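You operate a simulated robot arm through the tools that you are given. There is no shell and no other tool. Be economical: measure what you need, move in short steps, check, and stop when the job is done.

The job below is to be done with a simulated robot arm. You get a single attempt, and the scene is never put back.

Task
Put things in order on the long bench. At the end: the orange pad twelve (marked "No.12") is on the beige carton (marked "PLASTER"); the teal folded rag from the long bench stands where the purple polishing pad stood; the purple polishing pad stands where the orange pad twelve stood; the orange pad nine (marked "No.9") stands where the orange pad five (marked "No.5") stood; the orange pad five stands where the teal folded rag stood; whatever was shut is shut again. Leave all else as you found it, and nothing knocked over.
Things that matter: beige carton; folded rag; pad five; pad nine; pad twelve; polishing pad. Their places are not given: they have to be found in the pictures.

It is judged by the outcome, as a careful person would: the job done as asked, and still so three seconds after it is handed in. It fails if anything else is knocked over, pushed out of place, dropped, spilled or broken.

Robot
A 6-joint arm with a two-finger parallel gripper, fixed in place. Base frame: the origin is at the foot of the arm, x ahead of it, y to its left, z up; the work surface is at about z = 88. Lengths are in cm, angles in rad, forces in N, time in s.
With the tool pointing down near the work surface it reaches from about 24 to 64 cm from the base axis. Its first joint turns from -1.152 to 1.152 rad. Payload 2.7 kg.
The TCP is the grasp point between the finger pads, 2.3 cm short of the fingertips. In the tool frame z runs along the fingers and y along their closing line. The gripper opens to 9.4 cm. The fingers are 3.8 cm wide and 1 cm thick; the gripper's body (5.4 by 9.6 cm) begins 3.9 cm behind the TCP.
Orientation is that of the tool frame in the base frame, as [roll, pitch, yaw] about the fixed x, y, z axes, in that order (R = Rz(yaw) Ry(pitch) Rx(roll)). With the fingers straight down and closing along the base's y, the tool's x points along the base's -x, its y along +y and its z along -z.

Tools
- The arm moves only by the tool arm_command. Its argument "targets" is a list of rows, each a list of 7 numbers: the turn, a rotation vector about the base's x, y, z in units of 120 degrees (1.0 is 120 degrees), then the shift along the base's x, y, z in units of 250 mm (1.0 is 250 mm), then the finger opening in cm, from 0 to 9.4. In form: [[wx, wy, wz, x, y, z, fingers], ...]. A call has 1 to 20 rows; each row is the pose to reach, as a shift and turn from the pose commanded when the call began. A call with a number of a shift or a turn outside -1 to 1 is refused whole. Rows are played at 5 a second. More than 5 cm and 0.15 rad between two rows, or a gripper value outside its range, and nothing of the call is played. A pose out of reach is approached as far as the arm can. The call stops where the force on the tool passes 40 N (or 10 N more than at its start, if that is more) or the arm is blocked; 0.2 s more then pass. The fingers move at their own pace (about 4.5 cm/s each) and stop on an object; they squeeze with about 31 N. The grip force told is the motor's: it shows also when the fingers shut on nothing. Time passes only in rows, and 0.2 s behind the last, so rows that repeat a pose let the fingers close. The reply holds the time, the measured pose of the TCP, the force on the tool along the base axes, the opening and the grip force, in the units named above and with some noise, with the torque about the TCP (base axes, N m) and any sound that the robot's microphone picked up.
- Cameras (640 x 400 px; columns grow to the right, rows downward): "scene" is fixed at [6.21, -41.15, 140.06]; the picture's right is [0.91, -0.42, 0.00], its down [-0.16, -0.35, -0.92] and it looks along [0.39, 0.84, -0.39] (base axes); focal length 364 px, centre (320, 200). "wrist" rides on the gripper at [8.6, 1.6, -7.4] in the tool frame; the picture's right is [-0.18, 0.98, 0.00], its down [-0.58, -0.11, -0.81] and it looks along [-0.79, -0.15, 0.59] (tool axes); focal length 243 px, centre (320, 200).
- camera(camera): a new picture of that camera. No time passes.
- pixel_to_xyz(camera, pixels): for up to 12 pixels [column, row] of the newest picture of that camera ("zoom" is the newest enlarged one), the place [x, y, z] in the base frame of the surface seen there, good to about 0.3 cm, but the place of the scene camera against the robot may be out by one fixed shift of up to 2.5 cm in any direction. No time passes.
- close_up(camera, box): a new picture of the part [left, top, right, bottom] of that camera's present view, enlarged. No time passes.
- sign_off(): hands the job in; it is judged then, once.

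Work in short steps. Measure before you move; look again where a grasp or a placing could have gone wrong, and mend it. You have 80 turns and 54 pictures in all, those below and enlarged ones among them. Open the gripper and draw the arm clear of the work before you hand the job in, unless the task says otherwise; then end with one line.

The tools are called after ">>>" as name(argument=value, ...) on one line, values as JSON. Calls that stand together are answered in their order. arm_command: Moves the arm, as the interface text tells. Its arguments: {"type":"object","properties":{"targets":{"type":"array","items":{"type":"array","items":{"type":"number"}}}},"required":["targets"]} The other tools are called the same way: camera (camera) takes a picture; pixel_to_xyz (camera, pixels) gives the place of the surface under pixels of a picture; close_up (camera, box) takes an enlarged picture of a part of a camera's view; sign_off () hands the job in.

At the start:

```text
clock: 0.0
eef_pos: [35.9, 0.63, 130.12]
tcp_rot: [-3.142, 0.001, -3.142]
ft_force: [0.5, 0.2, -0.6]
moment: [0.04, -0.02, 0.0]
gripper_width: 9.38
finger_force: 0.2
```

scene: 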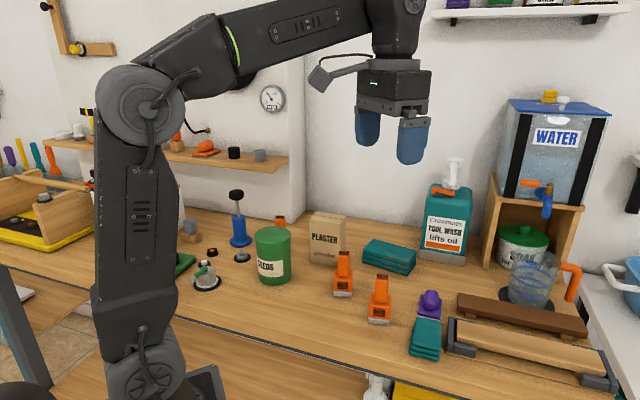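
wrist: 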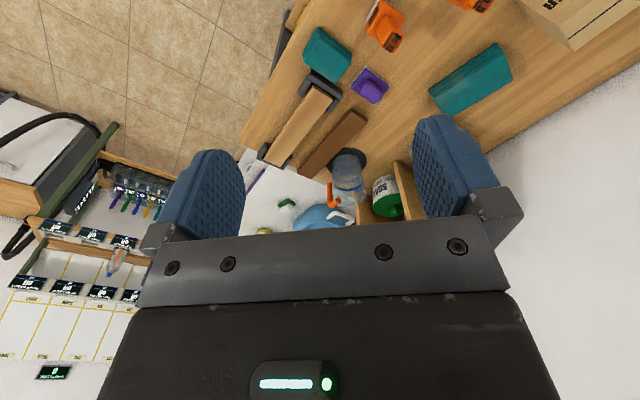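

The scene shows orange pads near (343,275), (379,298), (280,220), a purple pad (429,303), a teal rag (426,337) and another teal item (389,257). I enlarge to read the labels.

>>> close_up(camera="scene", box=[300, 200, 480, 370])

>>> close_up(camera="scene", box=[160, 180, 360, 310])

```text
2.35 times, centred on (390, 285) of scene
```

zoom: 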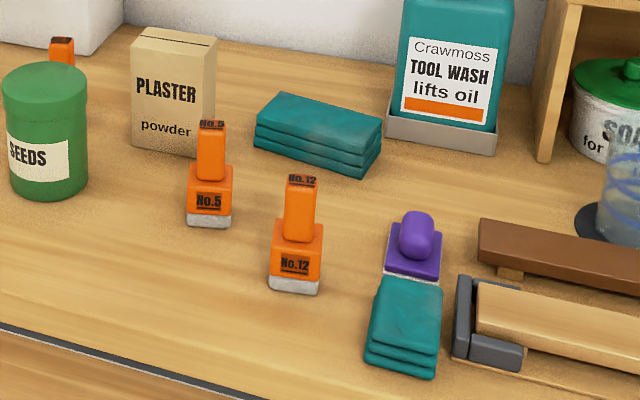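

```text
3.08 times, centred on (260, 245) of scene
```

zoom: 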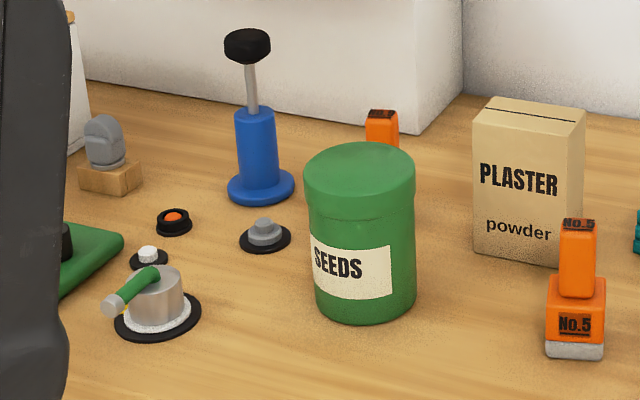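

Pads 5 and 12 are readable; a third orange pad is behind SEEDS. I measure points on the objects, in the scene picture.

>>> camera(camera="scene")

>>> pixel_to_xyz(camera="scene", pixels=[[343, 254], [343, 290], [379, 277], [379, 315], [430, 298], [428, 313], [427, 325], [424, 352], [390, 245], [280, 218], [328, 215], [330, 340]])

>>> pixel_to_xyz(camera="scene", pixels=[[363, 252], [375, 240], [415, 252], [405, 264], [412, 347], [418, 319], [440, 322], [436, 350], [312, 212], [318, 209], [346, 216], [340, 220]])

```text
49 pictures are left
```

scene: 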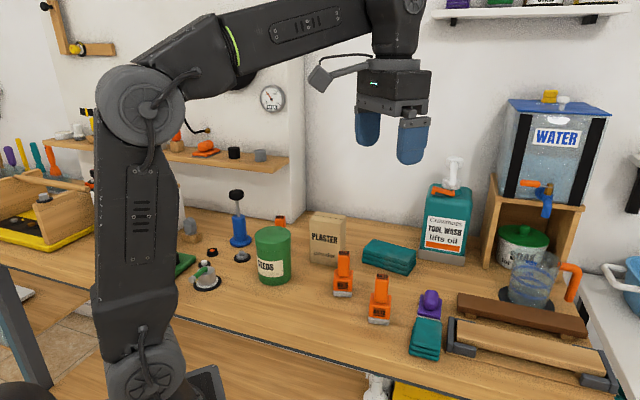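

```text
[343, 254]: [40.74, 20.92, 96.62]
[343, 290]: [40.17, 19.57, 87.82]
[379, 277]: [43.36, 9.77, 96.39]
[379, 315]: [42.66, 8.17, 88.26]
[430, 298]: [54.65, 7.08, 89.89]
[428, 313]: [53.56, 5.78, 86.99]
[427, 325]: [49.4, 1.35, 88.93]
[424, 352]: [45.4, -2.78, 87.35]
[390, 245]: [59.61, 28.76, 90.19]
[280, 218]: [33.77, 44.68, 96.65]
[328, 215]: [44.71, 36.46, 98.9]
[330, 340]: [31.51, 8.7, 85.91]
```

```text
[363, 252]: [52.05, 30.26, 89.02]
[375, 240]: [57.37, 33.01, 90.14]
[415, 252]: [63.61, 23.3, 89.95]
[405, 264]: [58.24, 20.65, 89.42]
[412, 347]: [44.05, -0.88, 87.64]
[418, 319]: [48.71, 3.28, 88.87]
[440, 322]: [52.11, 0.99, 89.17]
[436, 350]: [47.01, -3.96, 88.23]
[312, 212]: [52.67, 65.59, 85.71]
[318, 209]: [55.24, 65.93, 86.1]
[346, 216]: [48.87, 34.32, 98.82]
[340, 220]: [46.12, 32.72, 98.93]
```

The scene frame seems about 2 cm low in z. I calibrate against the wrist camera by measuring the same objects there.

>>> close_up(camera="wrist", box=[240, 0, 560, 200])

>>> camera(camera="wrist")

>>> pixel_to_xyz(camera="wrist", pixels=[[325, 55], [305, 60], [312, 30], [350, 50], [344, 80], [370, 86], [385, 25], [388, 48], [430, 90], [498, 45], [511, 75], [442, 112]])

```text
2.00 times, centred on (400, 100) of wrist
```

zoom: 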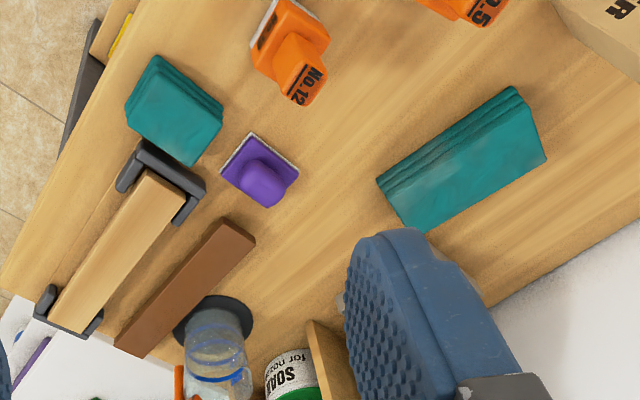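

```text
47 pictures are left
```

wrist: 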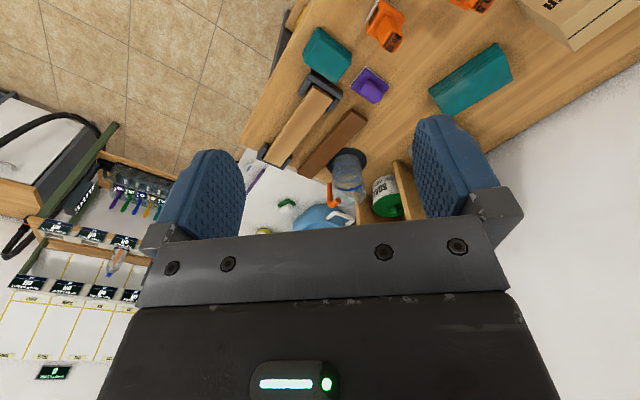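

```text
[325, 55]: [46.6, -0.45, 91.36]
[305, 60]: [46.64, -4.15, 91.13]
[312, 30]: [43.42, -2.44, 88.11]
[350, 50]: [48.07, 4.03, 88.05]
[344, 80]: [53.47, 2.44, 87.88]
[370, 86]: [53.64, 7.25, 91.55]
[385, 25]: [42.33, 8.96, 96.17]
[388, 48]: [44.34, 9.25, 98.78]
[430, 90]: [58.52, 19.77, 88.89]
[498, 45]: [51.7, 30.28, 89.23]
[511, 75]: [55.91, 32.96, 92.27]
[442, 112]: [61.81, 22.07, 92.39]
```

The wrist points give a shift of about (-1,-0.5,+2.1). There are two teal folded things (front about 8x6, rear about 13x7), so I look more closely at both and at the rest of the room for rivals.

>>> close_up(camera="scene", box=[0, 110, 300, 300])

>>> close_up(camera="scene", box=[350, 220, 470, 365])

>>> close_up(camera="scene", box=[440, 80, 640, 400])

```text
2.11 times, centred on (150, 205) of scene
```

zoom: 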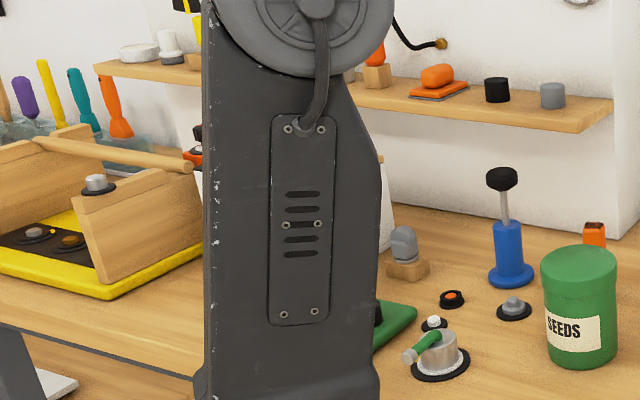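

```text
2.76 times, centred on (410, 292) of scene
```

zoom: 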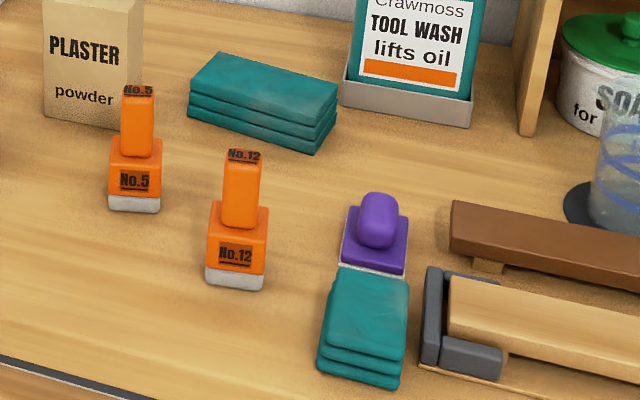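

```text
1.25 times, centred on (540, 240) of scene
```

zoom: 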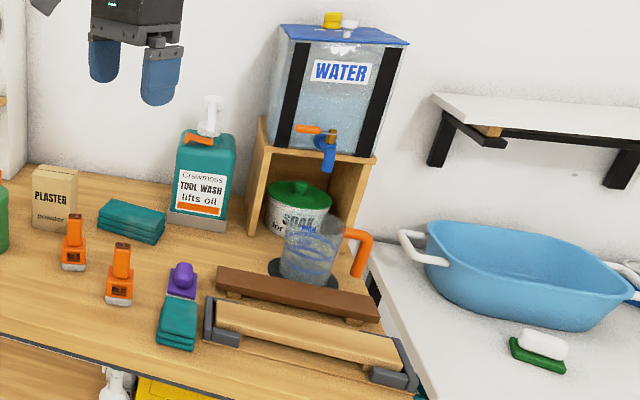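

I take the front, smaller rag as the meant one (the rear stack is larger and wouldn't fit in the purple pad's spot). Now I tilt the camera down and descend over the work area for a better look.

>>> arm_command(targets=[[0, 0.06, 0, 0, 0.06, -0.15, 9.4], [0, 0.12, 0, 0, 0.12, -0.3, 9.4], [0, 0.18, 0, 0, 0.18, -0.45, 9.4], [0, 0.24, 0, 0, 0.24, -0.6, 9.4], [0, 0.24, 0, 0, 0.24, -0.6, 9.4]])

>>> camera(camera="wrist")

```text
clock: 1.2
eef_pos: [35.77, 6.6, 115.11]
tcp_rot: [3.142, -0.505, -3.141]
ft_force: [0.0, -0.6, -0.7]
moment: [0.0, 0.01, -0.03]
gripper_width: 9.4
finger_force: 0.1
```

```text
43 pictures are left
```

wrist: 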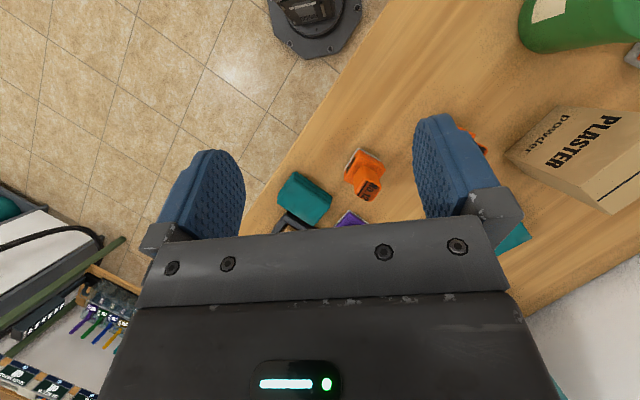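

The objects sit too low in the picture behind the gripper; I draw back 9 cm in x and look again.

>>> arm_command(targets=[[0, -0.03, 0, -0.18, 0.04, 0.04, 9.4], [0, -0.06, 0, -0.36, 0.08, 0.08, 9.4], [0, -0.06, 0, -0.36, 0.08, 0.08, 9.4]])

>>> camera(camera="wrist")

```text
clock: 2.0
eef_pos: [26.81, 8.43, 117.12]
tcp_rot: [-3.14, -0.377, -3.141]
ft_force: [-0.7, 0.7, -0.4]
moment: [0.02, -0.01, 0.01]
gripper_width: 9.41
finger_force: 0.1
```

```text
42 pictures are left
```

wrist: 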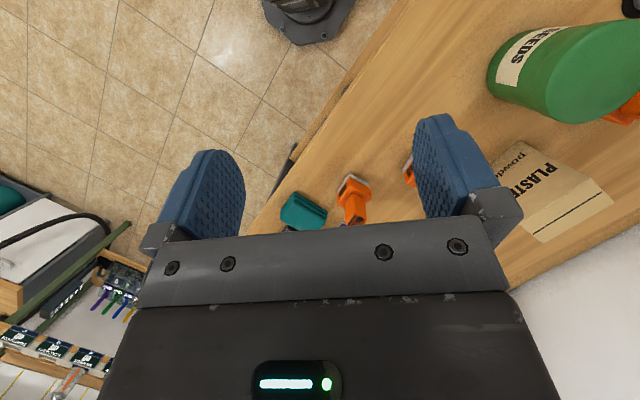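

Near is the picture's top, so I should level the tool and go forward instead.

>>> arm_command(targets=[[0, -0.06, 0, 0.12, 0.0, -0.02, 9.4], [0, -0.12, 0, 0.24, 0.0, -0.04, 9.4], [0, -0.18, 0, 0.4, 0.0, -0.08, 9.4], [0, -0.18, 0, 0.4, 0.0, -0.08, 9.4]])

>>> camera(camera="wrist")

```text
clock: 3.0
eef_pos: [36.92, 8.57, 115.04]
tcp_rot: [3.141, 0.002, -3.141]
ft_force: [0.4, -0.4, -0.3]
moment: [-0.01, -0.05, 0.03]
gripper_width: 9.4
finger_force: 0.1
```

```text
41 pictures are left
```

wrist: 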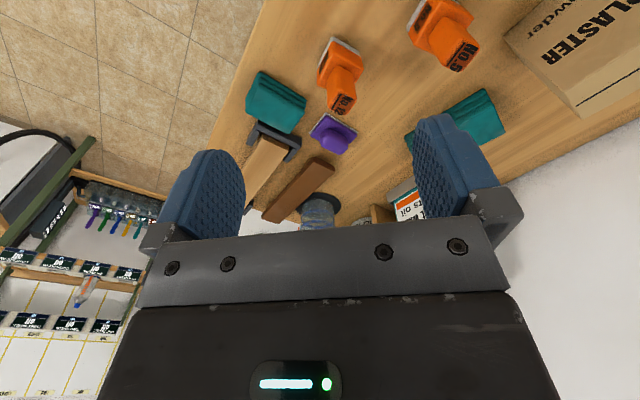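

Good view of everything in front. I enlarge the objects' region to pick edges.

>>> close_up(camera="wrist", box=[230, 0, 390, 160])

```text
2.50 times, centred on (310, 80) of wrist
```

zoom: 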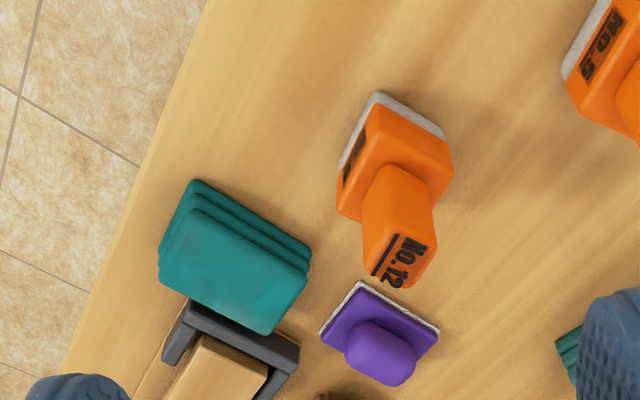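

I pick points: No.12's body corners and handle top, the purple pad's knob and base corners, the rag's top corners.

>>> pixel_to_xyz(camera="zoom", pixels=[[374, 236], [432, 240], [412, 284], [368, 270], [373, 107], [448, 150], [338, 200], [380, 92], [443, 128], [338, 186], [400, 255], [390, 195]])

>>> pixel_to_xyz(camera="zoom", pixels=[[360, 286], [437, 330], [322, 334], [380, 350], [365, 325], [400, 375], [370, 295], [430, 332], [410, 350], [350, 345], [345, 370], [395, 340]])

>>> pixel_to_xyz(camera="zoom", pixels=[[192, 215], [303, 272], [272, 330], [164, 278], [198, 183], [306, 246], [161, 250], [230, 270], [188, 310], [292, 350], [310, 262], [170, 355]])

```text
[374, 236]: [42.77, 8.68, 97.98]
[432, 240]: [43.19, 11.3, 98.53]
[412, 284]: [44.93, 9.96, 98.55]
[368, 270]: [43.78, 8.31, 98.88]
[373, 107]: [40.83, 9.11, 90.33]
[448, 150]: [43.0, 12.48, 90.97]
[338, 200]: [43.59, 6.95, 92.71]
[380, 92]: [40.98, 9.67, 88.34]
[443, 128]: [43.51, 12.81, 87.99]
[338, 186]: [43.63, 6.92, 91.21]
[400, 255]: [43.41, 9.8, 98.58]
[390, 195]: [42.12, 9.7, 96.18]
```

```text
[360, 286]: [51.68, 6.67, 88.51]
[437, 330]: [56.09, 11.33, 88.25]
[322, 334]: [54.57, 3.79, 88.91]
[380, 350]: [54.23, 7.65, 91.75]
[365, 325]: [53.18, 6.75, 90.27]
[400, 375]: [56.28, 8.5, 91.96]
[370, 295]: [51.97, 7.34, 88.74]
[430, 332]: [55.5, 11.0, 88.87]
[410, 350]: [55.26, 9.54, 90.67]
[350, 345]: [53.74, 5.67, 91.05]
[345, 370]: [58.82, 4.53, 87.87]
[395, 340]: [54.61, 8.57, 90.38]
```

```text
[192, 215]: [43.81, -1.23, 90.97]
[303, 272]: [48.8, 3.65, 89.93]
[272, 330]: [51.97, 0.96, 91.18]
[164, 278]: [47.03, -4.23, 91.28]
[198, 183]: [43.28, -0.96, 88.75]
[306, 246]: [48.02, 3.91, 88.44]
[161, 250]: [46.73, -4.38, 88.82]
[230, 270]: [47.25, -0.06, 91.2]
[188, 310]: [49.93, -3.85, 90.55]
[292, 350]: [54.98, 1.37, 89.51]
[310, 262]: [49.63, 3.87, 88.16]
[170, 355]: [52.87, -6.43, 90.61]
```

Pad 12's body is centred near (43.5, 9.8), about 4x4, turned about 45°, handle top z≈98.6. The rag is centred near (47.8,-0.2), about 7.1x4.5, and the purple near (55,7.4). I turn the gripper -45° and come above pad 12.

>>> arm_command(targets=[[0, 0, -0.0625, 0.044, 0.009, -0.05, 6.5], [0, 0, -0.125, 0.088, 0.018, -0.1, 6.5], [0, 0, -0.1875, 0.132, 0.027, -0.15, 6.5], [0, 0, -0.25, 0.176, 0.036, -0.2, 6.5], [0, 0, -0.3125, 0.22, 0.045, -0.25, 6.5], [0, 0, -0.375, 0.264, 0.05, -0.3, 6.5], [0, 0, -0.375, 0.264, 0.05, -0.3, 6.5]])

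>>> camera(camera="wrist")

>>> camera(camera="scene")

```text
clock: 4.6
eef_pos: [43.43, 9.83, 107.53]
tcp_rot: [3.141, 0.0, 2.354]
ft_force: [0.6, -0.3, 0.8]
moment: [0.0, -0.05, 0.03]
gripper_width: 6.5
finger_force: 0.0
```

```text
39 pictures are left
```

wrist: 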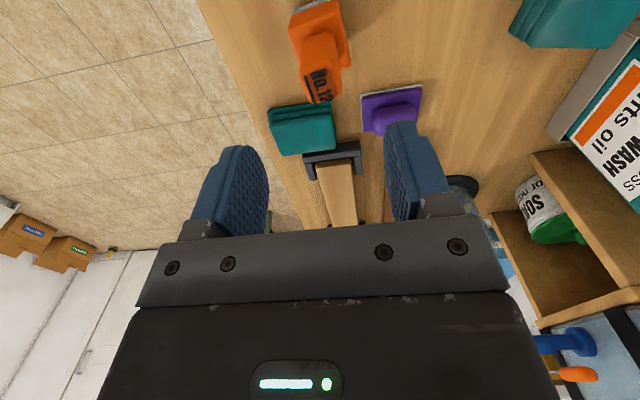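

```text
38 pictures are left
```

scene: 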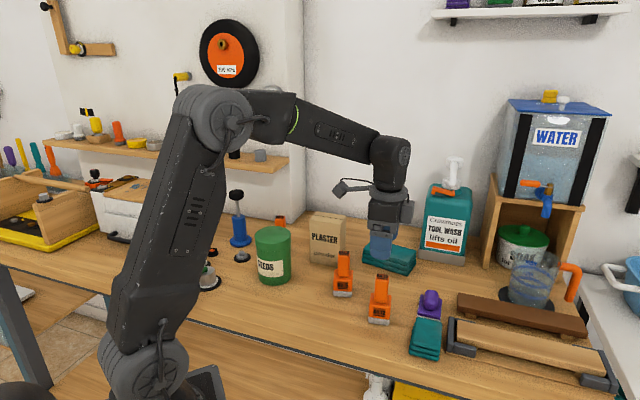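

Aligned view. I measure pad 12's handle top, purple, rag and bar edges here to refine.

>>> close_up(camera="wrist", box=[250, 0, 450, 160])

```text
2.50 times, centred on (350, 80) of wrist
```

zoom: 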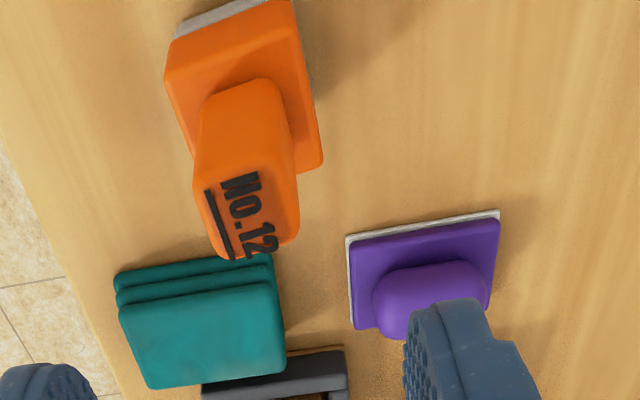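

>>> pixel_to_xyz(camera="zoom", pixels=[[203, 180], [285, 180], [298, 235], [215, 250], [250, 215], [166, 75], [290, 40], [320, 165], [185, 20], [265, 5], [195, 170], [295, 195]])

>>> pixel_to_xyz(camera="zoom", pixels=[[348, 238], [498, 212], [355, 325], [352, 250], [495, 222], [485, 295], [380, 290], [440, 280], [425, 270], [480, 265], [375, 325], [365, 255]])

>>> pixel_to_xyz(camera="zoom", pixels=[[122, 310], [270, 285], [284, 365], [150, 385], [203, 345], [118, 275], [270, 255], [210, 335], [290, 352], [340, 348], [210, 385], [345, 380]])

```text
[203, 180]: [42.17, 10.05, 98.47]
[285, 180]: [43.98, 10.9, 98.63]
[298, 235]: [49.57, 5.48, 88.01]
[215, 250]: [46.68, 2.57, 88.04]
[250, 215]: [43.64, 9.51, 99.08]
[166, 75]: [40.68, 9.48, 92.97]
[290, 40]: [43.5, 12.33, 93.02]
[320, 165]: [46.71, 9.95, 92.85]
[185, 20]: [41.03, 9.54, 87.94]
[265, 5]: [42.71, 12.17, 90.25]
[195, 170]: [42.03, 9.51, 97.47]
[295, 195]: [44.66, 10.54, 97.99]
```

```text
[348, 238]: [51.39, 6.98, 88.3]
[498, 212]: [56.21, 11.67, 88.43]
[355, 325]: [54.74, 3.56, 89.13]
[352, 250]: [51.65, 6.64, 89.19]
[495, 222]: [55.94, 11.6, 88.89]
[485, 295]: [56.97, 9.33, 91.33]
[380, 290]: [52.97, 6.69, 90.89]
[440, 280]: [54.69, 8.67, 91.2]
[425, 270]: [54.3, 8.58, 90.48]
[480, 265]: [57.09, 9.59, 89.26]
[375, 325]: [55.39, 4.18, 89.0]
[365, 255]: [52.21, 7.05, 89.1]
```

```text
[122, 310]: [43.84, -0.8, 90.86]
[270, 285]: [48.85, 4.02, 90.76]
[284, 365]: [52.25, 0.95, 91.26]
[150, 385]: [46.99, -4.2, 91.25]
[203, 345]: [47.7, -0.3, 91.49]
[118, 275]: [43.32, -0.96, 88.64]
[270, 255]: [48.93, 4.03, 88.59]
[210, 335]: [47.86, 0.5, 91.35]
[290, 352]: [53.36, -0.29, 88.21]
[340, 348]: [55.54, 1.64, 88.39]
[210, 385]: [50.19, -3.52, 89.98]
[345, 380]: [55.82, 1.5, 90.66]
```

Pad 12 centre is (43.6,9.7), top z 99, body shoulder z 93. I descend to TCP z≈96.3 and close on the handle.

>>> arm_command(targets=[[0, 0, 0, 0.005, -0.005, -0.15, 6.5], [0, 0, 0, 0.007, -0.005, -0.3, 6.5], [0, 0, 0, 0.007, -0.005, -0.4, 6.5], [0, 0, 0, 0.007, -0.005, -0.449, 6.5], [0, 0, 0, 0.007, -0.005, -0.449, 0], [0, 0, 0, 0.007, -0.005, -0.449, 0], [0, 0, 0, 0.007, -0.005, -0.449, 0], [0, 0, 0, 0.007, -0.005, -0.449, 0]])

>>> pixel_to_xyz(camera="scene", pixels=[[458, 297], [458, 308], [472, 300], [500, 305], [429, 293], [429, 303], [345, 218], [315, 214], [343, 256], [520, 300], [343, 292], [330, 255]])

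```text
clock: 6.4
eef_pos: [43.57, 9.58, 96.37]
tcp_rot: [3.141, 0.0, 2.355]
ft_force: [0.3, -0.4, 0.6]
moment: [0.0, 0.04, 0.0]
gripper_width: 2.67
finger_force: 31.6
```

```text
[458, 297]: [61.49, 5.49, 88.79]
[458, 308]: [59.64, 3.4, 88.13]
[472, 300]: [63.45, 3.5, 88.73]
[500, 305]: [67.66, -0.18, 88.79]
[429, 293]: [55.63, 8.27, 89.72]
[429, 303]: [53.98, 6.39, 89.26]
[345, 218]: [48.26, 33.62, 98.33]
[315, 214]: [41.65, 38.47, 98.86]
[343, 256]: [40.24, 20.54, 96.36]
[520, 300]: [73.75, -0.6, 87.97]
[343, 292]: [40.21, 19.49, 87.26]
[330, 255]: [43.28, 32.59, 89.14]
```

Gripped (width 2.67). I lift, then turn to yaw +45° and approach to where the carton can be seen.

>>> arm_command(targets=[[0, 0, 0, 0, 0, 0.15, 0], [0, 0, 0, 0, 0, 0.33, 0], [0, 0, 0, 0, 0, 0.51, 0], [0, 0, 0, 0, 0, 0.69, 0], [0, 0, 0, 0, 0, 0.85, 0], [0, 0, 0.0625, -0.035, 0.048, 0.87, 0], [0, 0, 0.125, -0.07, 0.096, 0.88, 0], [0, 0, 0.1875, -0.106, 0.144, 0.88, 0], [0, 0, 0.25, -0.141, 0.192, 0.88, 0], [0, 0, 0.3125, -0.177, 0.24, 0.88, 0], [0, 0, 0.375, -0.212, 0.288, 0.88, 0], [0, 0, 0.4375, -0.247, 0.336, 0.88, 0], [0, 0, 0.5, -0.283, 0.384, 0.88, 0], [0, 0, 0.5625, -0.318, 0.432, 0.88, 0], [0, 0, 0.625, -0.353, 0.48, 0.88, 0], [0, 0, 0.6875, -0.389, 0.528, 0.88, 0], [0, 0, 0.75, -0.424, 0.576, 0.88, 0], [0, 0, 0.75, -0.424, 0.576, 0.88, 0]])

>>> camera(camera="wrist")

```text
clock: 10.2
eef_pos: [33.05, 24.09, 118.33]
tcp_rot: [-3.141, 0.001, -2.356]
ft_force: [-0.1, -0.2, -0.5]
moment: [0.04, 0.01, -0.02]
gripper_width: 0.02
finger_force: 31.1
```

```text
36 pictures are left
```

wrist: 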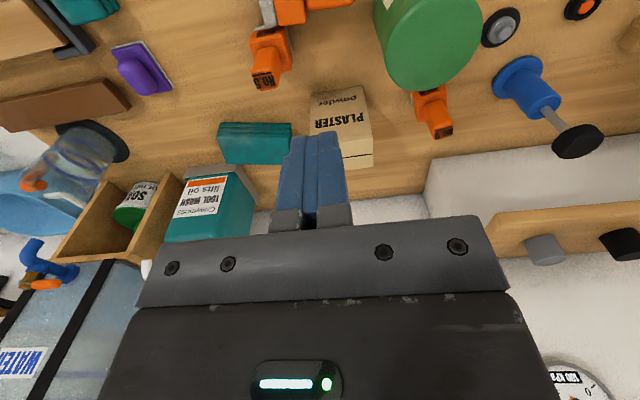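

The gripper is shut on nothing (0.02): the pad was lost. I look at the scene to find it.

>>> camera(camera="scene")

>>> close_up(camera="wrist", box=[200, 0, 480, 175])

```text
35 pictures are left
```

scene: 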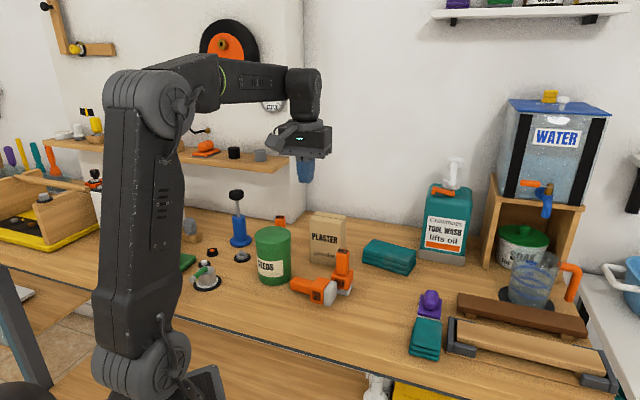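

```text
2.29 times, centred on (340, 88) of wrist
```

zoom: 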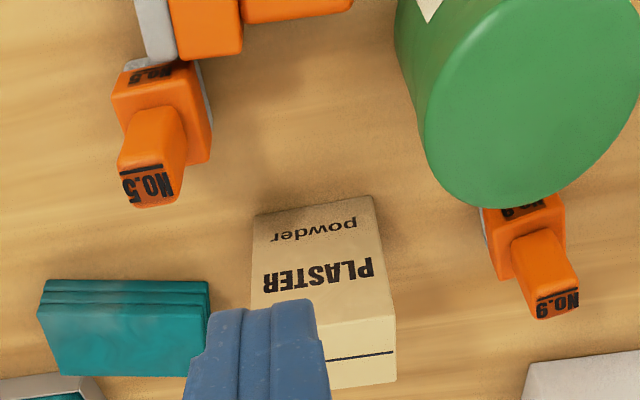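

Pad 12 slipped out during the turn and lies on its side by No.5. I take closer looks to plan the regrasp and check No.5.

>>> close_up(camera="scene", box=[240, 220, 400, 320])

>>> pixel_to_xyz(camera="scene", pixels=[[343, 254], [343, 291], [295, 285], [310, 280], [328, 282], [332, 300], [300, 292], [320, 303], [326, 292], [336, 285], [343, 280], [314, 290]])

```text
4.00 times, centred on (320, 270) of scene
```

zoom: 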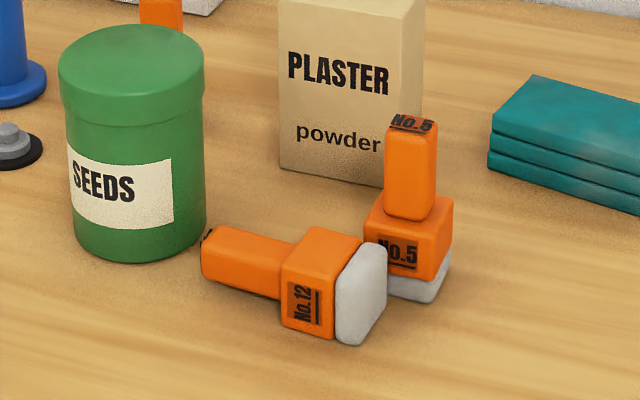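

```text
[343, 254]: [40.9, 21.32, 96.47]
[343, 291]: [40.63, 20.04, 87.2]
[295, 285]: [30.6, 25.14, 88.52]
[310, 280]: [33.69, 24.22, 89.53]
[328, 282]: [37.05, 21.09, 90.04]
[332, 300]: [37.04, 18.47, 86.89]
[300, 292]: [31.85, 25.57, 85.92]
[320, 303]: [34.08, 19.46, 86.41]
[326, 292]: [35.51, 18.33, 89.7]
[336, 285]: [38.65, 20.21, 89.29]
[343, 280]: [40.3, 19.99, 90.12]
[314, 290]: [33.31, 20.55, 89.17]
```

Pad 12 lies with its handle toward SEEDS and its foot next to No.5. I open the gripper and back off for an overhead view.

>>> arm_command(targets=[[0, 0, 0, -0.1, -0.1, 0, 6], [0, 0, 0, -0.2, -0.2, 0, 6], [0, 0, 0, -0.25, -0.28, 0, 6], [0, 0, 0, -0.25, -0.28, 0, 6]])

>>> close_up(camera="wrist", box=[180, 0, 460, 175])

```text
clock: 11.2
eef_pos: [26.85, 17.05, 118.42]
tcp_rot: [-3.142, 0.0, -2.357]
ft_force: [-0.5, -0.1, 0.2]
moment: [-0.01, 0.01, -0.02]
gripper_width: 6.0
finger_force: 0.2
```

```text
2.29 times, centred on (320, 88) of wrist
```

zoom: 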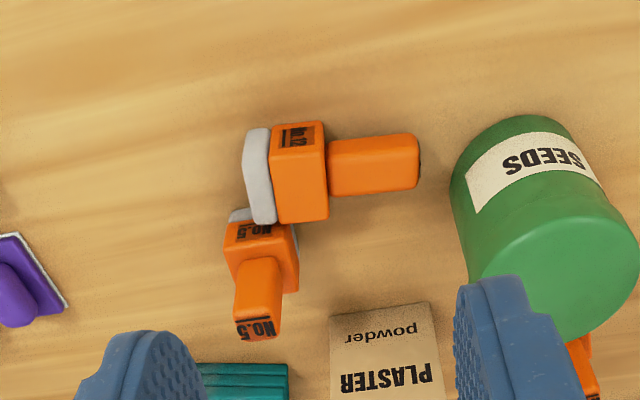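

Clear view. I measure pad 12's handle, body and No.5, carton corners.

>>> pixel_to_xyz(camera="zoom", pixels=[[330, 145], [332, 190], [415, 137], [417, 185], [373, 163], [272, 145], [325, 215], [320, 125], [255, 150], [262, 215], [420, 165], [300, 170]])

>>> pixel_to_xyz(camera="zoom", pixels=[[232, 215], [227, 238], [285, 232], [295, 285], [265, 262], [235, 325], [278, 320], [255, 322], [332, 318], [428, 305], [387, 350], [455, 200]])

```text
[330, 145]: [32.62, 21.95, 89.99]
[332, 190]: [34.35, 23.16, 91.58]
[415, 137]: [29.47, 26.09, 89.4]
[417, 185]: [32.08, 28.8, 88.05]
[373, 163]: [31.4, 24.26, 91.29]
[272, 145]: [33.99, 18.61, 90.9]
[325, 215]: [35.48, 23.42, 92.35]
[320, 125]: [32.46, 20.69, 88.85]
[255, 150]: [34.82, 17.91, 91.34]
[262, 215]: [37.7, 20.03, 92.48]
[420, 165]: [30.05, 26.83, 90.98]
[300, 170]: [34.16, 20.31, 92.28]
```

```text
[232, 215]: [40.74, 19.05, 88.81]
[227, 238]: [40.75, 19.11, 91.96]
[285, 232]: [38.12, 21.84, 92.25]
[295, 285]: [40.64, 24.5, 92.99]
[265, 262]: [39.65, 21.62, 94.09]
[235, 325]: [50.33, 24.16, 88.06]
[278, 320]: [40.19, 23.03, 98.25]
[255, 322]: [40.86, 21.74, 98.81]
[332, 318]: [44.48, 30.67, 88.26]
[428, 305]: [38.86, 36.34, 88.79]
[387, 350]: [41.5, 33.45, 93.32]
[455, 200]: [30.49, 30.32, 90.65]
```

The handle centre is near (32,24.5) with its axis along (-0.7,0.73). I need SEEDS' position for clearance, so I measure its sides and top.

>>> camera(camera="wrist")

>>> pixel_to_xyz(camera="zoom", pixels=[[470, 240], [500, 300], [550, 260], [600, 300], [630, 230], [560, 330], [530, 120], [480, 140], [570, 140], [455, 180], [610, 200], [520, 220]])

>>> pixel_to_xyz(camera="scene", pixels=[[257, 232], [290, 232], [273, 228], [273, 240], [262, 270], [273, 282], [285, 272], [205, 275], [200, 266], [212, 250], [241, 257], [328, 216]])

```text
31 pictures are left
```

wrist: 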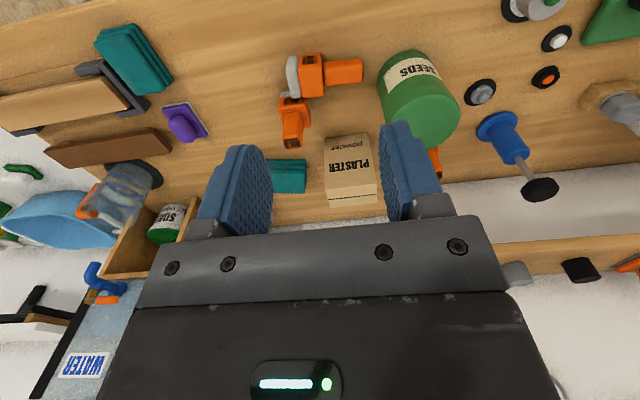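

```text
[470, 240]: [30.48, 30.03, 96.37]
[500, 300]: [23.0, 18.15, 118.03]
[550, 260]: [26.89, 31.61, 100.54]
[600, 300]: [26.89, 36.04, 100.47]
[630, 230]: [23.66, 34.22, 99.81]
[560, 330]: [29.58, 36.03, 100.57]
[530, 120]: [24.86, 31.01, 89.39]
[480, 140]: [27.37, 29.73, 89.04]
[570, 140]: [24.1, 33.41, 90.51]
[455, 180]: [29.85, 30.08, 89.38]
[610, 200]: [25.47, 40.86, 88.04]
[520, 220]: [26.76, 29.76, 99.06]
```

```text
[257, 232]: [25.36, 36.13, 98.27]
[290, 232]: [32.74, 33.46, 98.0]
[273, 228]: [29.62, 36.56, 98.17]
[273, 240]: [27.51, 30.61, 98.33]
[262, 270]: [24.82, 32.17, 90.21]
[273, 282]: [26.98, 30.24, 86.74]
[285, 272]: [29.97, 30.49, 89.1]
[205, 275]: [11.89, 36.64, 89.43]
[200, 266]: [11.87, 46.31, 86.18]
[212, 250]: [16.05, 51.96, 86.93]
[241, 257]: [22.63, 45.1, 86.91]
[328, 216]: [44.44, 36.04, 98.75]
```

SEEDS is at about (27.8,33.6), r≈4.2, top z 100.5, so a camera-toward-jar grasp would hit it. I use the yaw ≈ +132° grasp (camera on the foot side) and go above the handle at (32.6,23.7).

>>> arm_command(targets=[[0, 0, 0.06, 0.02, 0.022, -0.02, 5], [0, 0, 0.12, 0.04, 0.044, -0.04, 5], [0, 0, 0.18, 0.06, 0.066, -0.06, 5], [0, 0, 0.24, 0.08, 0.088, -0.08, 5], [0, 0, 0.3, 0.1, 0.11, -0.1, 5], [0, 0, 0.36, 0.12, 0.132, -0.12, 5], [0, 0, 0.42, 0.14, 0.154, -0.14, 5], [0, 0, 0.48, 0.16, 0.176, -0.16, 5], [0, 0, 0.54, 0.18, 0.198, -0.18, 5], [0, 0, 0.6, 0.2, 0.22, -0.2, 5], [0, 0, 0.66, 0.22, 0.242, -0.22, 5], [0, 0, 0.725, 0.23, 0.266, -0.25, 5], [0, 0, 0.725, 0.23, 0.266, -0.25, 5]])

>>> camera(camera="wrist")

>>> camera(camera="scene")

```text
clock: 14.0
eef_pos: [32.53, 23.74, 112.12]
tcp_rot: [-3.14, 0.0, -0.834]
ft_force: [-0.2, 0.3, -0.4]
moment: [-0.01, 0.0, 0.0]
gripper_width: 5.0
finger_force: 0.1
```

```text
30 pictures are left
```

wrist: 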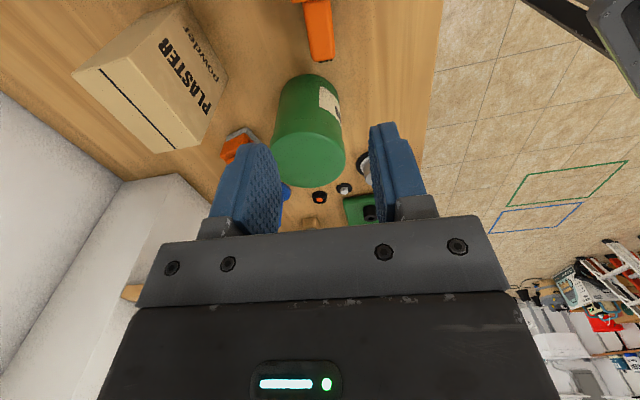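

```text
29 pictures are left
```

scene: 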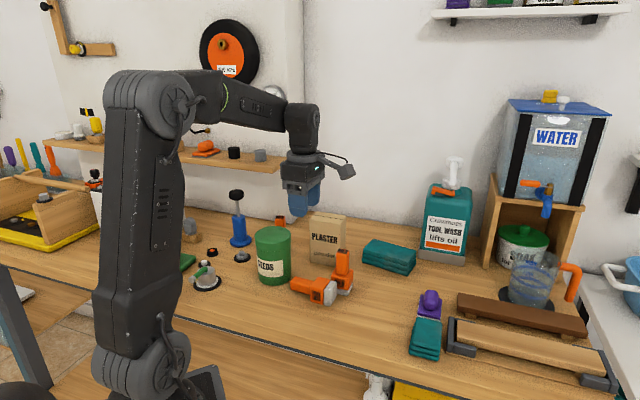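

Reached. I check the handle's line with wrist pixels (304–333, 0–60), and carton top corners too.

>>> pixel_to_xyz(camera="wrist", pixels=[[305, 10], [328, 10], [317, 20], [311, 50], [331, 48], [320, 30], [318, 5], [322, 58], [75, 70], [128, 58], [195, 145], [172, 152]])

```text
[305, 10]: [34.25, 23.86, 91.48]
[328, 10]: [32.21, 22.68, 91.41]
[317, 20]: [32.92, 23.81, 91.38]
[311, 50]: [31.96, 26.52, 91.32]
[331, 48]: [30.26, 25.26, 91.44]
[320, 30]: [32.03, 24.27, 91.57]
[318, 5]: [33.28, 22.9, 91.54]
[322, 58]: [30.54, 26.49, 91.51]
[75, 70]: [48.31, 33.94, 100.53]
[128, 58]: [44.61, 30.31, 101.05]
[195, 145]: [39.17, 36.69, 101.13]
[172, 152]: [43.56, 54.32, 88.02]
```

Handle axis passes (32.65,24.0), and the carton's top is centred at (43.75,35.3), z 101. I descend to z≈91.0, slowly at the end, and close.

>>> arm_command(targets=[[0, 0, -0.008, 0.005, 0.01, -0.17, 5], [0, 0, -0.008, 0.005, 0.01, -0.34, 5], [0, 0, -0.008, 0.005, 0.01, -0.51, 5], [0, 0, -0.008, 0.005, 0.01, -0.65, 5], [0, 0, -0.008, 0.005, 0.01, -0.75, 5], [0, 0, -0.008, 0.005, 0.01, -0.81, 5], [0, 0, -0.008, 0.005, 0.01, -0.845, 5], [0, 0, -0.008, 0.005, 0.01, -0.845, 0], [0, 0, -0.008, 0.005, 0.01, -0.845, 0], [0, 0, -0.008, 0.005, 0.01, -0.845, 0], [0, 0, -0.008, 0.005, 0.01, -0.845, 0]])

```text
clock: 16.4
eef_pos: [32.61, 24.08, 90.97]
tcp_rot: [3.141, 0.0, -0.855]
ft_force: [-0.3, 0.1, -0.8]
moment: [0.0, 0.0, 0.02]
gripper_width: 2.68
finger_force: 30.9
```

Gripped at 2.68. I lift slowly 6 cm and check the grip and weight.

>>> arm_command(targets=[[0, 0, 0, 0, 0, 0.02, 0], [0, 0, 0, 0, 0, 0.05, 0], [0, 0, 0, 0, 0, 0.08, 0], [0, 0, 0, 0, 0, 0.12, 0], [0, 0, 0, 0, 0, 0.16, 0], [0, 0, 0, 0, 0, 0.2, 0], [0, 0, 0, 0, 0, 0.24, 0], [0, 0, 0, 0, 0, 0.24, 0], [0, 0, 0, 0, 0, 0.24, 0]])

>>> camera(camera="scene")

```text
clock: 18.4
eef_pos: [32.77, 23.97, 97.11]
tcp_rot: [3.141, 0.001, -0.855]
ft_force: [0.1, 0.3, -1.2]
moment: [0.05, 0.02, 0.0]
gripper_width: 2.68
finger_force: 30.9
```

```text
28 pictures are left
```

scene: 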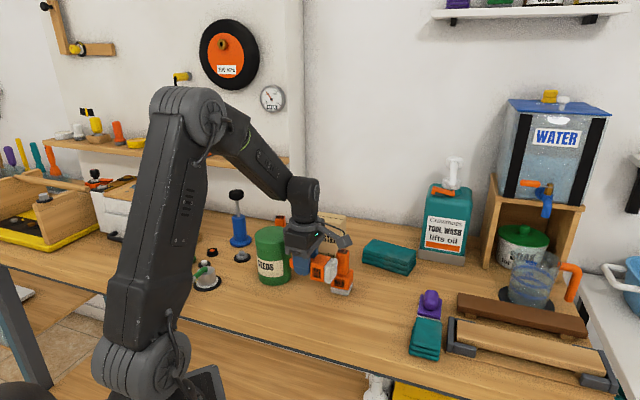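

Held, weight is small, so the loss was likely from quick motion. I lift slowly and turn back gently by yaw.

>>> arm_command(targets=[[0, 0, 0, 0, 0, 0.05, 0], [0, 0, 0, 0, 0, 0.12, 0], [0, 0, 0, 0, 0, 0.2, 0], [0, 0, 0, 0, 0, 0.28, 0], [0, 0, 0, 0, 0, 0.36, 0], [0, 0, 0, 0, 0, 0.44, 0], [0, 0, 0, 0, 0, 0.52, 0], [0, 0, 0, 0, 0, 0.6, 0], [0, 0, -0.02, 0, 0, 0.66, 0], [0, 0, -0.055, 0, 0, 0.68, 0], [0, 0, -0.09, 0, 0, 0.68, 0], [0, 0, -0.125, 0, 0, 0.68, 0], [0, 0, -0.16, 0, 0, 0.68, 0], [0, 0, -0.195, 0, 0, 0.68, 0], [0, 0, -0.23, 0, 0, 0.68, 0], [0, 0, -0.265, 0, 0, 0.68, 0], [0, 0, -0.3, 0, 0, 0.68, 0], [0, 0, -0.335, 0, 0, 0.68, 0], [0, 0, -0.37, 0, 0, 0.68, 0], [0, 0, -0.37, 0, 0, 0.68, 0]])

```text
clock: 22.6
eef_pos: [32.71, 24.0, 113.89]
tcp_rot: [-3.141, 0.0, -1.628]
ft_force: [0.2, -0.7, -1.8]
moment: [0.04, 0.04, 0.03]
gripper_width: 2.68
finger_force: 31.3
```

Still held (2.68). I finish the yaw turn to about 41°.

>>> arm_command(targets=[[0, 0, -0.02, 0, 0, 0, 0], [0, 0, -0.055, 0, 0, 0, 0], [0, 0, -0.09, 0, 0, 0, 0], [0, 0, -0.125, 0, 0, 0, 0], [0, 0, -0.16, 0, 0, 0, 0], [0, 0, -0.195, 0, 0, 0, 0], [0, 0, -0.23, 0, 0, 0, 0], [0, 0, -0.265, 0, 0, 0, 0], [0, 0, -0.3, 0, 0, 0, 0], [0, 0, -0.335, 0, 0, 0, 0], [0, 0, -0.365, 0, 0, 0, 0], [0, 0, -0.381, 0, 0, 0, 0], [0, 0, -0.381, 0, 0, 0, 0]])

```text
clock: 25.4
eef_pos: [32.64, 23.98, 113.99]
tcp_rot: [-3.14, -0.001, -2.427]
ft_force: [0.0, 0.0, -1.3]
moment: [0.02, -0.01, 0.02]
gripper_width: 2.67
finger_force: 30.4
```

Now I tip the tool up by 90° about its closing line, so that the pad's foot comes down, moving a little toward the carton and up.

>>> arm_command(targets=[[0.0259, -0.0298, 0, 0.009, 0.0116, 0.0084, 0], [0.0518, -0.0596, 0, 0.018, 0.023, 0.017, 0], [0.0777, -0.0894, 0, 0.028, 0.035, 0.025, 0], [0.1036, -0.1192, 0, 0.037, 0.046, 0.034, 0], [0.1295, -0.149, 0, 0.046, 0.058, 0.042, 0], [0.1554, -0.1788, 0, 0.056, 0.07, 0.05, 0], [0.1813, -0.2086, 0, 0.065, 0.081, 0.059, 0], [0.2072, -0.2384, 0, 0.074, 0.093, 0.067, 0], [0.2331, -0.2682, 0, 0.083, 0.104, 0.076, 0], [0.259, -0.298, 0, 0.093, 0.116, 0.084, 0], [0.2849, -0.3278, 0, 0.102, 0.127, 0.092, 0], [0.3108, -0.3576, 0, 0.111, 0.139, 0.1, 0], [0.3367, -0.3874, 0, 0.121, 0.15, 0.11, 0], [0.3626, -0.4172, 0, 0.13, 0.162, 0.118, 0], [0.3885, -0.447, 0, 0.139, 0.174, 0.126, 0], [0.4144, -0.4768, 0, 0.149, 0.186, 0.134, 0], [0.4403, -0.5066, 0, 0.158, 0.197, 0.143, 0], [0.4662, -0.5364, 0, 0.167, 0.209, 0.151, 0], [0.492, -0.566, 0, 0.176, 0.22, 0.16, 0], [0.492, -0.566, 0, 0.176, 0.22, 0.16, 0]])

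>>> camera(camera="scene")

>>> camera(camera="wrist")

```text
clock: 29.6
eef_pos: [37.01, 29.66, 117.89]
tcp_rot: [0.933, 1.57, 1.649]
ft_force: [0.5, -0.2, -1.1]
moment: [-0.02, 0.03, 0.02]
gripper_width: 2.64
finger_force: 31.2
out of reach, approached as far as the arm can: row 13, 14, 15
```

```text
27 pictures are left
```

scene: 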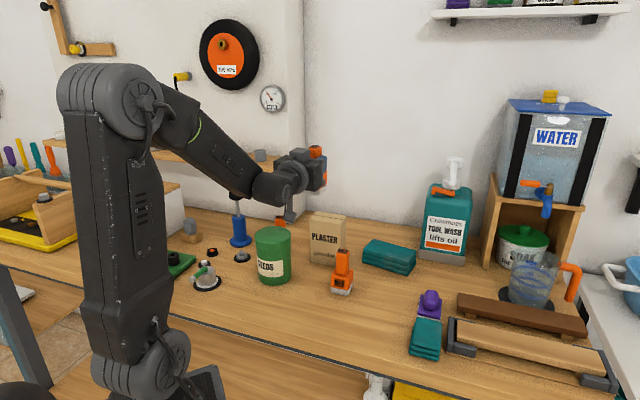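

```text
26 pictures are left
```

wrist: 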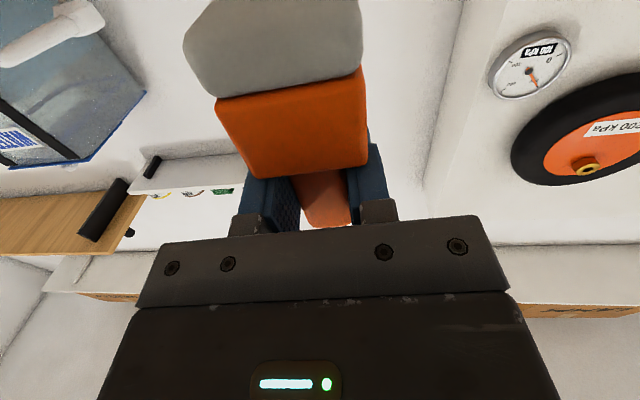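

The pad is upright in the grip. I move over the carton's centre (TCP (43.0,34.7), as the pad's axis lies about 1 cm ahead of the TCP) and lower to about 1.5 cm above contact.

>>> arm_command(targets=[[0, 0, 0, 0.03, 0.025, 0, 0], [0, 0, 0, 0.08, 0.067, 0, 0], [0, 0, 0, 0.13, 0.108, 0, 0], [0, 0, 0, 0.18, 0.15, 0, 0], [0, 0, 0, 0.22, 0.183, 0, 0], [0, 0, 0, 0.24, 0.2, -0.02, 0], [0, 0, 0, 0.24, 0.2, -0.08, 0], [0, 0, 0, 0.24, 0.2, -0.14, 0], [0, 0, 0, 0.24, 0.2, -0.2, 0], [0, 0, 0, 0.24, 0.2, -0.25, 0], [0, 0, 0, 0.24, 0.2, -0.28, 0], [0, 0, 0, 0.24, 0.2, -0.28, 0]])

>>> close_up(camera="scene", box=[240, 130, 400, 310])

```text
clock: 32.2
eef_pos: [43.03, 34.49, 110.93]
tcp_rot: [1.366, 1.57, 2.081]
ft_force: [-0.2, 0.0, -1.4]
moment: [0.03, -0.01, -0.02]
gripper_width: 2.64
finger_force: 31.0
```

```text
2.22 times, centred on (320, 220) of scene
```

zoom: 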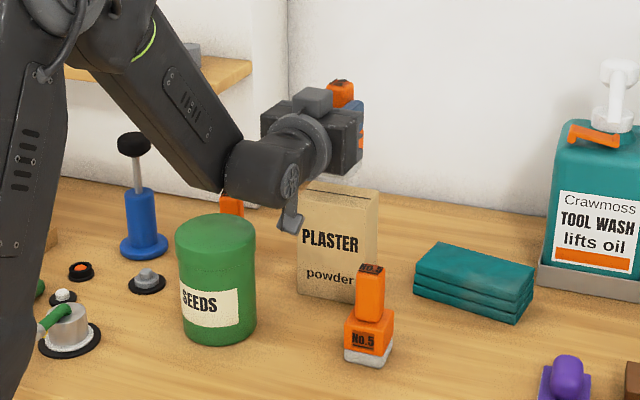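

The pad is hidden by the gripper here; I check it with the wrist camera, which looks from below-front.

>>> camera(camera="wrist")

```text
24 pictures are left
```

wrist: 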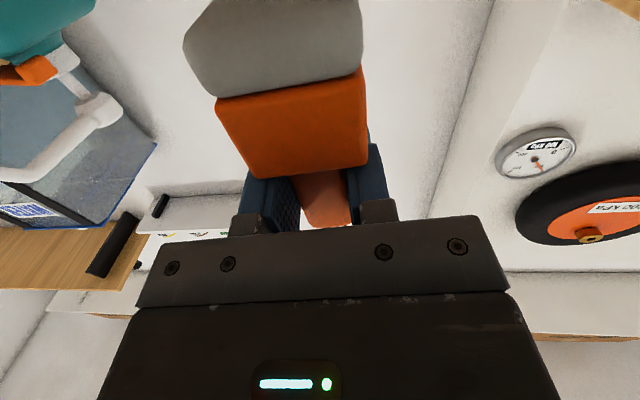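

>>> pixel_to_xyz(camera="wrist", pixels=[[200, 12], [355, 5], [280, 10], [190, 60], [360, 60], [280, 60], [215, 100], [362, 75], [230, 150], [360, 150], [290, 40], [320, 200]])

```text
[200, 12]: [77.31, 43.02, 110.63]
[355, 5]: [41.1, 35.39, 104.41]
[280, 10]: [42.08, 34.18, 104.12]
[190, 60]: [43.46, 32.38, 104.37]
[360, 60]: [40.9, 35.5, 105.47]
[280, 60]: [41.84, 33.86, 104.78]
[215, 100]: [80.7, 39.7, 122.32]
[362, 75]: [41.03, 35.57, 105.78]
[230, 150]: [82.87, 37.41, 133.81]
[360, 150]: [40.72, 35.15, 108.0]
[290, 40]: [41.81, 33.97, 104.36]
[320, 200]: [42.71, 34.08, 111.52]
```

Foot's near face is centred at (42.2,33.9), so the pad's centre is ≈(43.7,35.2), matching the carton; its bottom is at ≈103.9. I lower gently to near contact.

>>> arm_command(targets=[[0, 0, 0, 0, 0, -0.03, 0], [0, 0, 0, 0, 0, -0.06, 0], [0, 0, 0, 0, 0, -0.08, 0], [0, 0, 0, 0, 0, -0.095, 0], [0, 0, 0, 0, 0, -0.1, 0], [0, 0, 0, 0, 0, -0.104, 0], [0, 0, 0, 0, 0, -0.104, 0]])

```text
clock: 33.8
eef_pos: [43.06, 34.43, 108.4]
tcp_rot: [1.613, 1.568, 2.328]
ft_force: [0.0, -0.7, -1.6]
moment: [-0.05, 0.01, 0.03]
gripper_width: 2.65
finger_force: 30.8
```

>>> pixel_to_xyz(camera="wrist", pixels=[[280, 10]])

>>> arm_command(targets=[[0, 0, 0, 0, 0, -0.005, 0], [0, 0, 0, 0, 0, -0.009, 0], [0, 0, 0, 0, 0, -0.013, 0], [0, 0, 0, 0, 0, -0.013, 0]])

```text
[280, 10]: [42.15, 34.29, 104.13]
```

```text
clock: 34.8
eef_pos: [42.96, 34.44, 108.14]
tcp_rot: [1.512, 1.571, 2.228]
ft_force: [0.6, -0.5, -2.0]
moment: [-0.01, 0.02, 0.02]
gripper_width: 2.69
finger_force: 30.6
```

No clear contact yet; I continue down in 1 mm steps.

>>> arm_command(targets=[[0, 0, 0, 0, 0, -0.004, 0], [0, 0, 0, 0, 0, -0.008, 0], [0, 0, 0, 0, 0, -0.012, 0], [0, 0, 0, 0, 0, -0.012, 0]])

>>> close_up(camera="scene", box=[270, 150, 370, 280])

```text
clock: 35.8
eef_pos: [43.03, 34.42, 108.08]
tcp_rot: [0.215, 1.563, 0.929]
ft_force: [-0.7, -1.4, 13.6]
moment: [-0.26, 0.22, 0.03]
gripper_width: 2.67
finger_force: 31.0
```

```text
3.08 times, centred on (320, 215) of scene
```

zoom: 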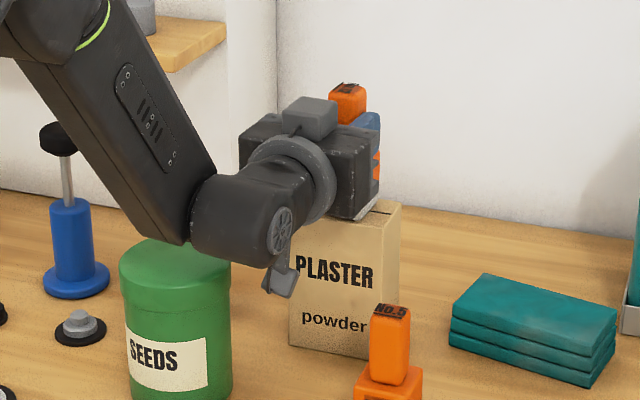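

Contact confirmed (13.6 N upward at 108.08). I relieve slightly, open, and draw straight back from the handle.

>>> arm_command(targets=[[0, 0, 0, 0, 0, 0.004, 0], [0, 0, 0, 0, 0, 0.004, 3.4], [0, 0, 0, 0, 0, 0.004, 5], [0, 0, 0, 0, 0, 0.004, 5.5], [0, 0, 0, -0.03, -0.026, 0.004, 5.5], [0, 0, 0, -0.09, -0.078, 0.004, 5.5], [0, 0, 0, -0.15, -0.13, 0.01, 5.5], [0, 0, 0, -0.21, -0.182, 0.02, 5.5], [0, 0, 0, -0.27, -0.234, 0.06, 5.5], [0, 0, 0, -0.33, -0.286, 0.14, 5.5], [0, 0, 0, -0.36, -0.312, 0.24, 5.5], [0, 0, 0, -0.36, -0.312, 0.34, 5.5], [0, 0, 0, -0.36, -0.312, 0.34, 5.5]])

>>> close_up(camera="scene", box=[200, 120, 440, 320])

```text
clock: 38.6
eef_pos: [34.07, 26.67, 116.32]
tcp_rot: [1.69, 1.568, 2.404]
ft_force: [-0.3, 0.0, 0.7]
moment: [-0.01, -0.03, -0.01]
gripper_width: 5.51
finger_force: 0.0
```

```text
2.00 times, centred on (320, 220) of scene
```

zoom: 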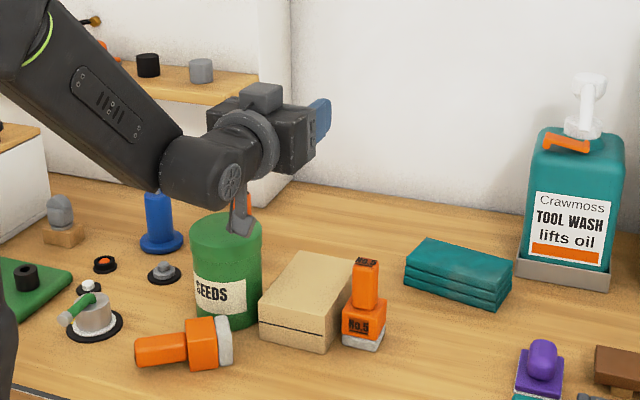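

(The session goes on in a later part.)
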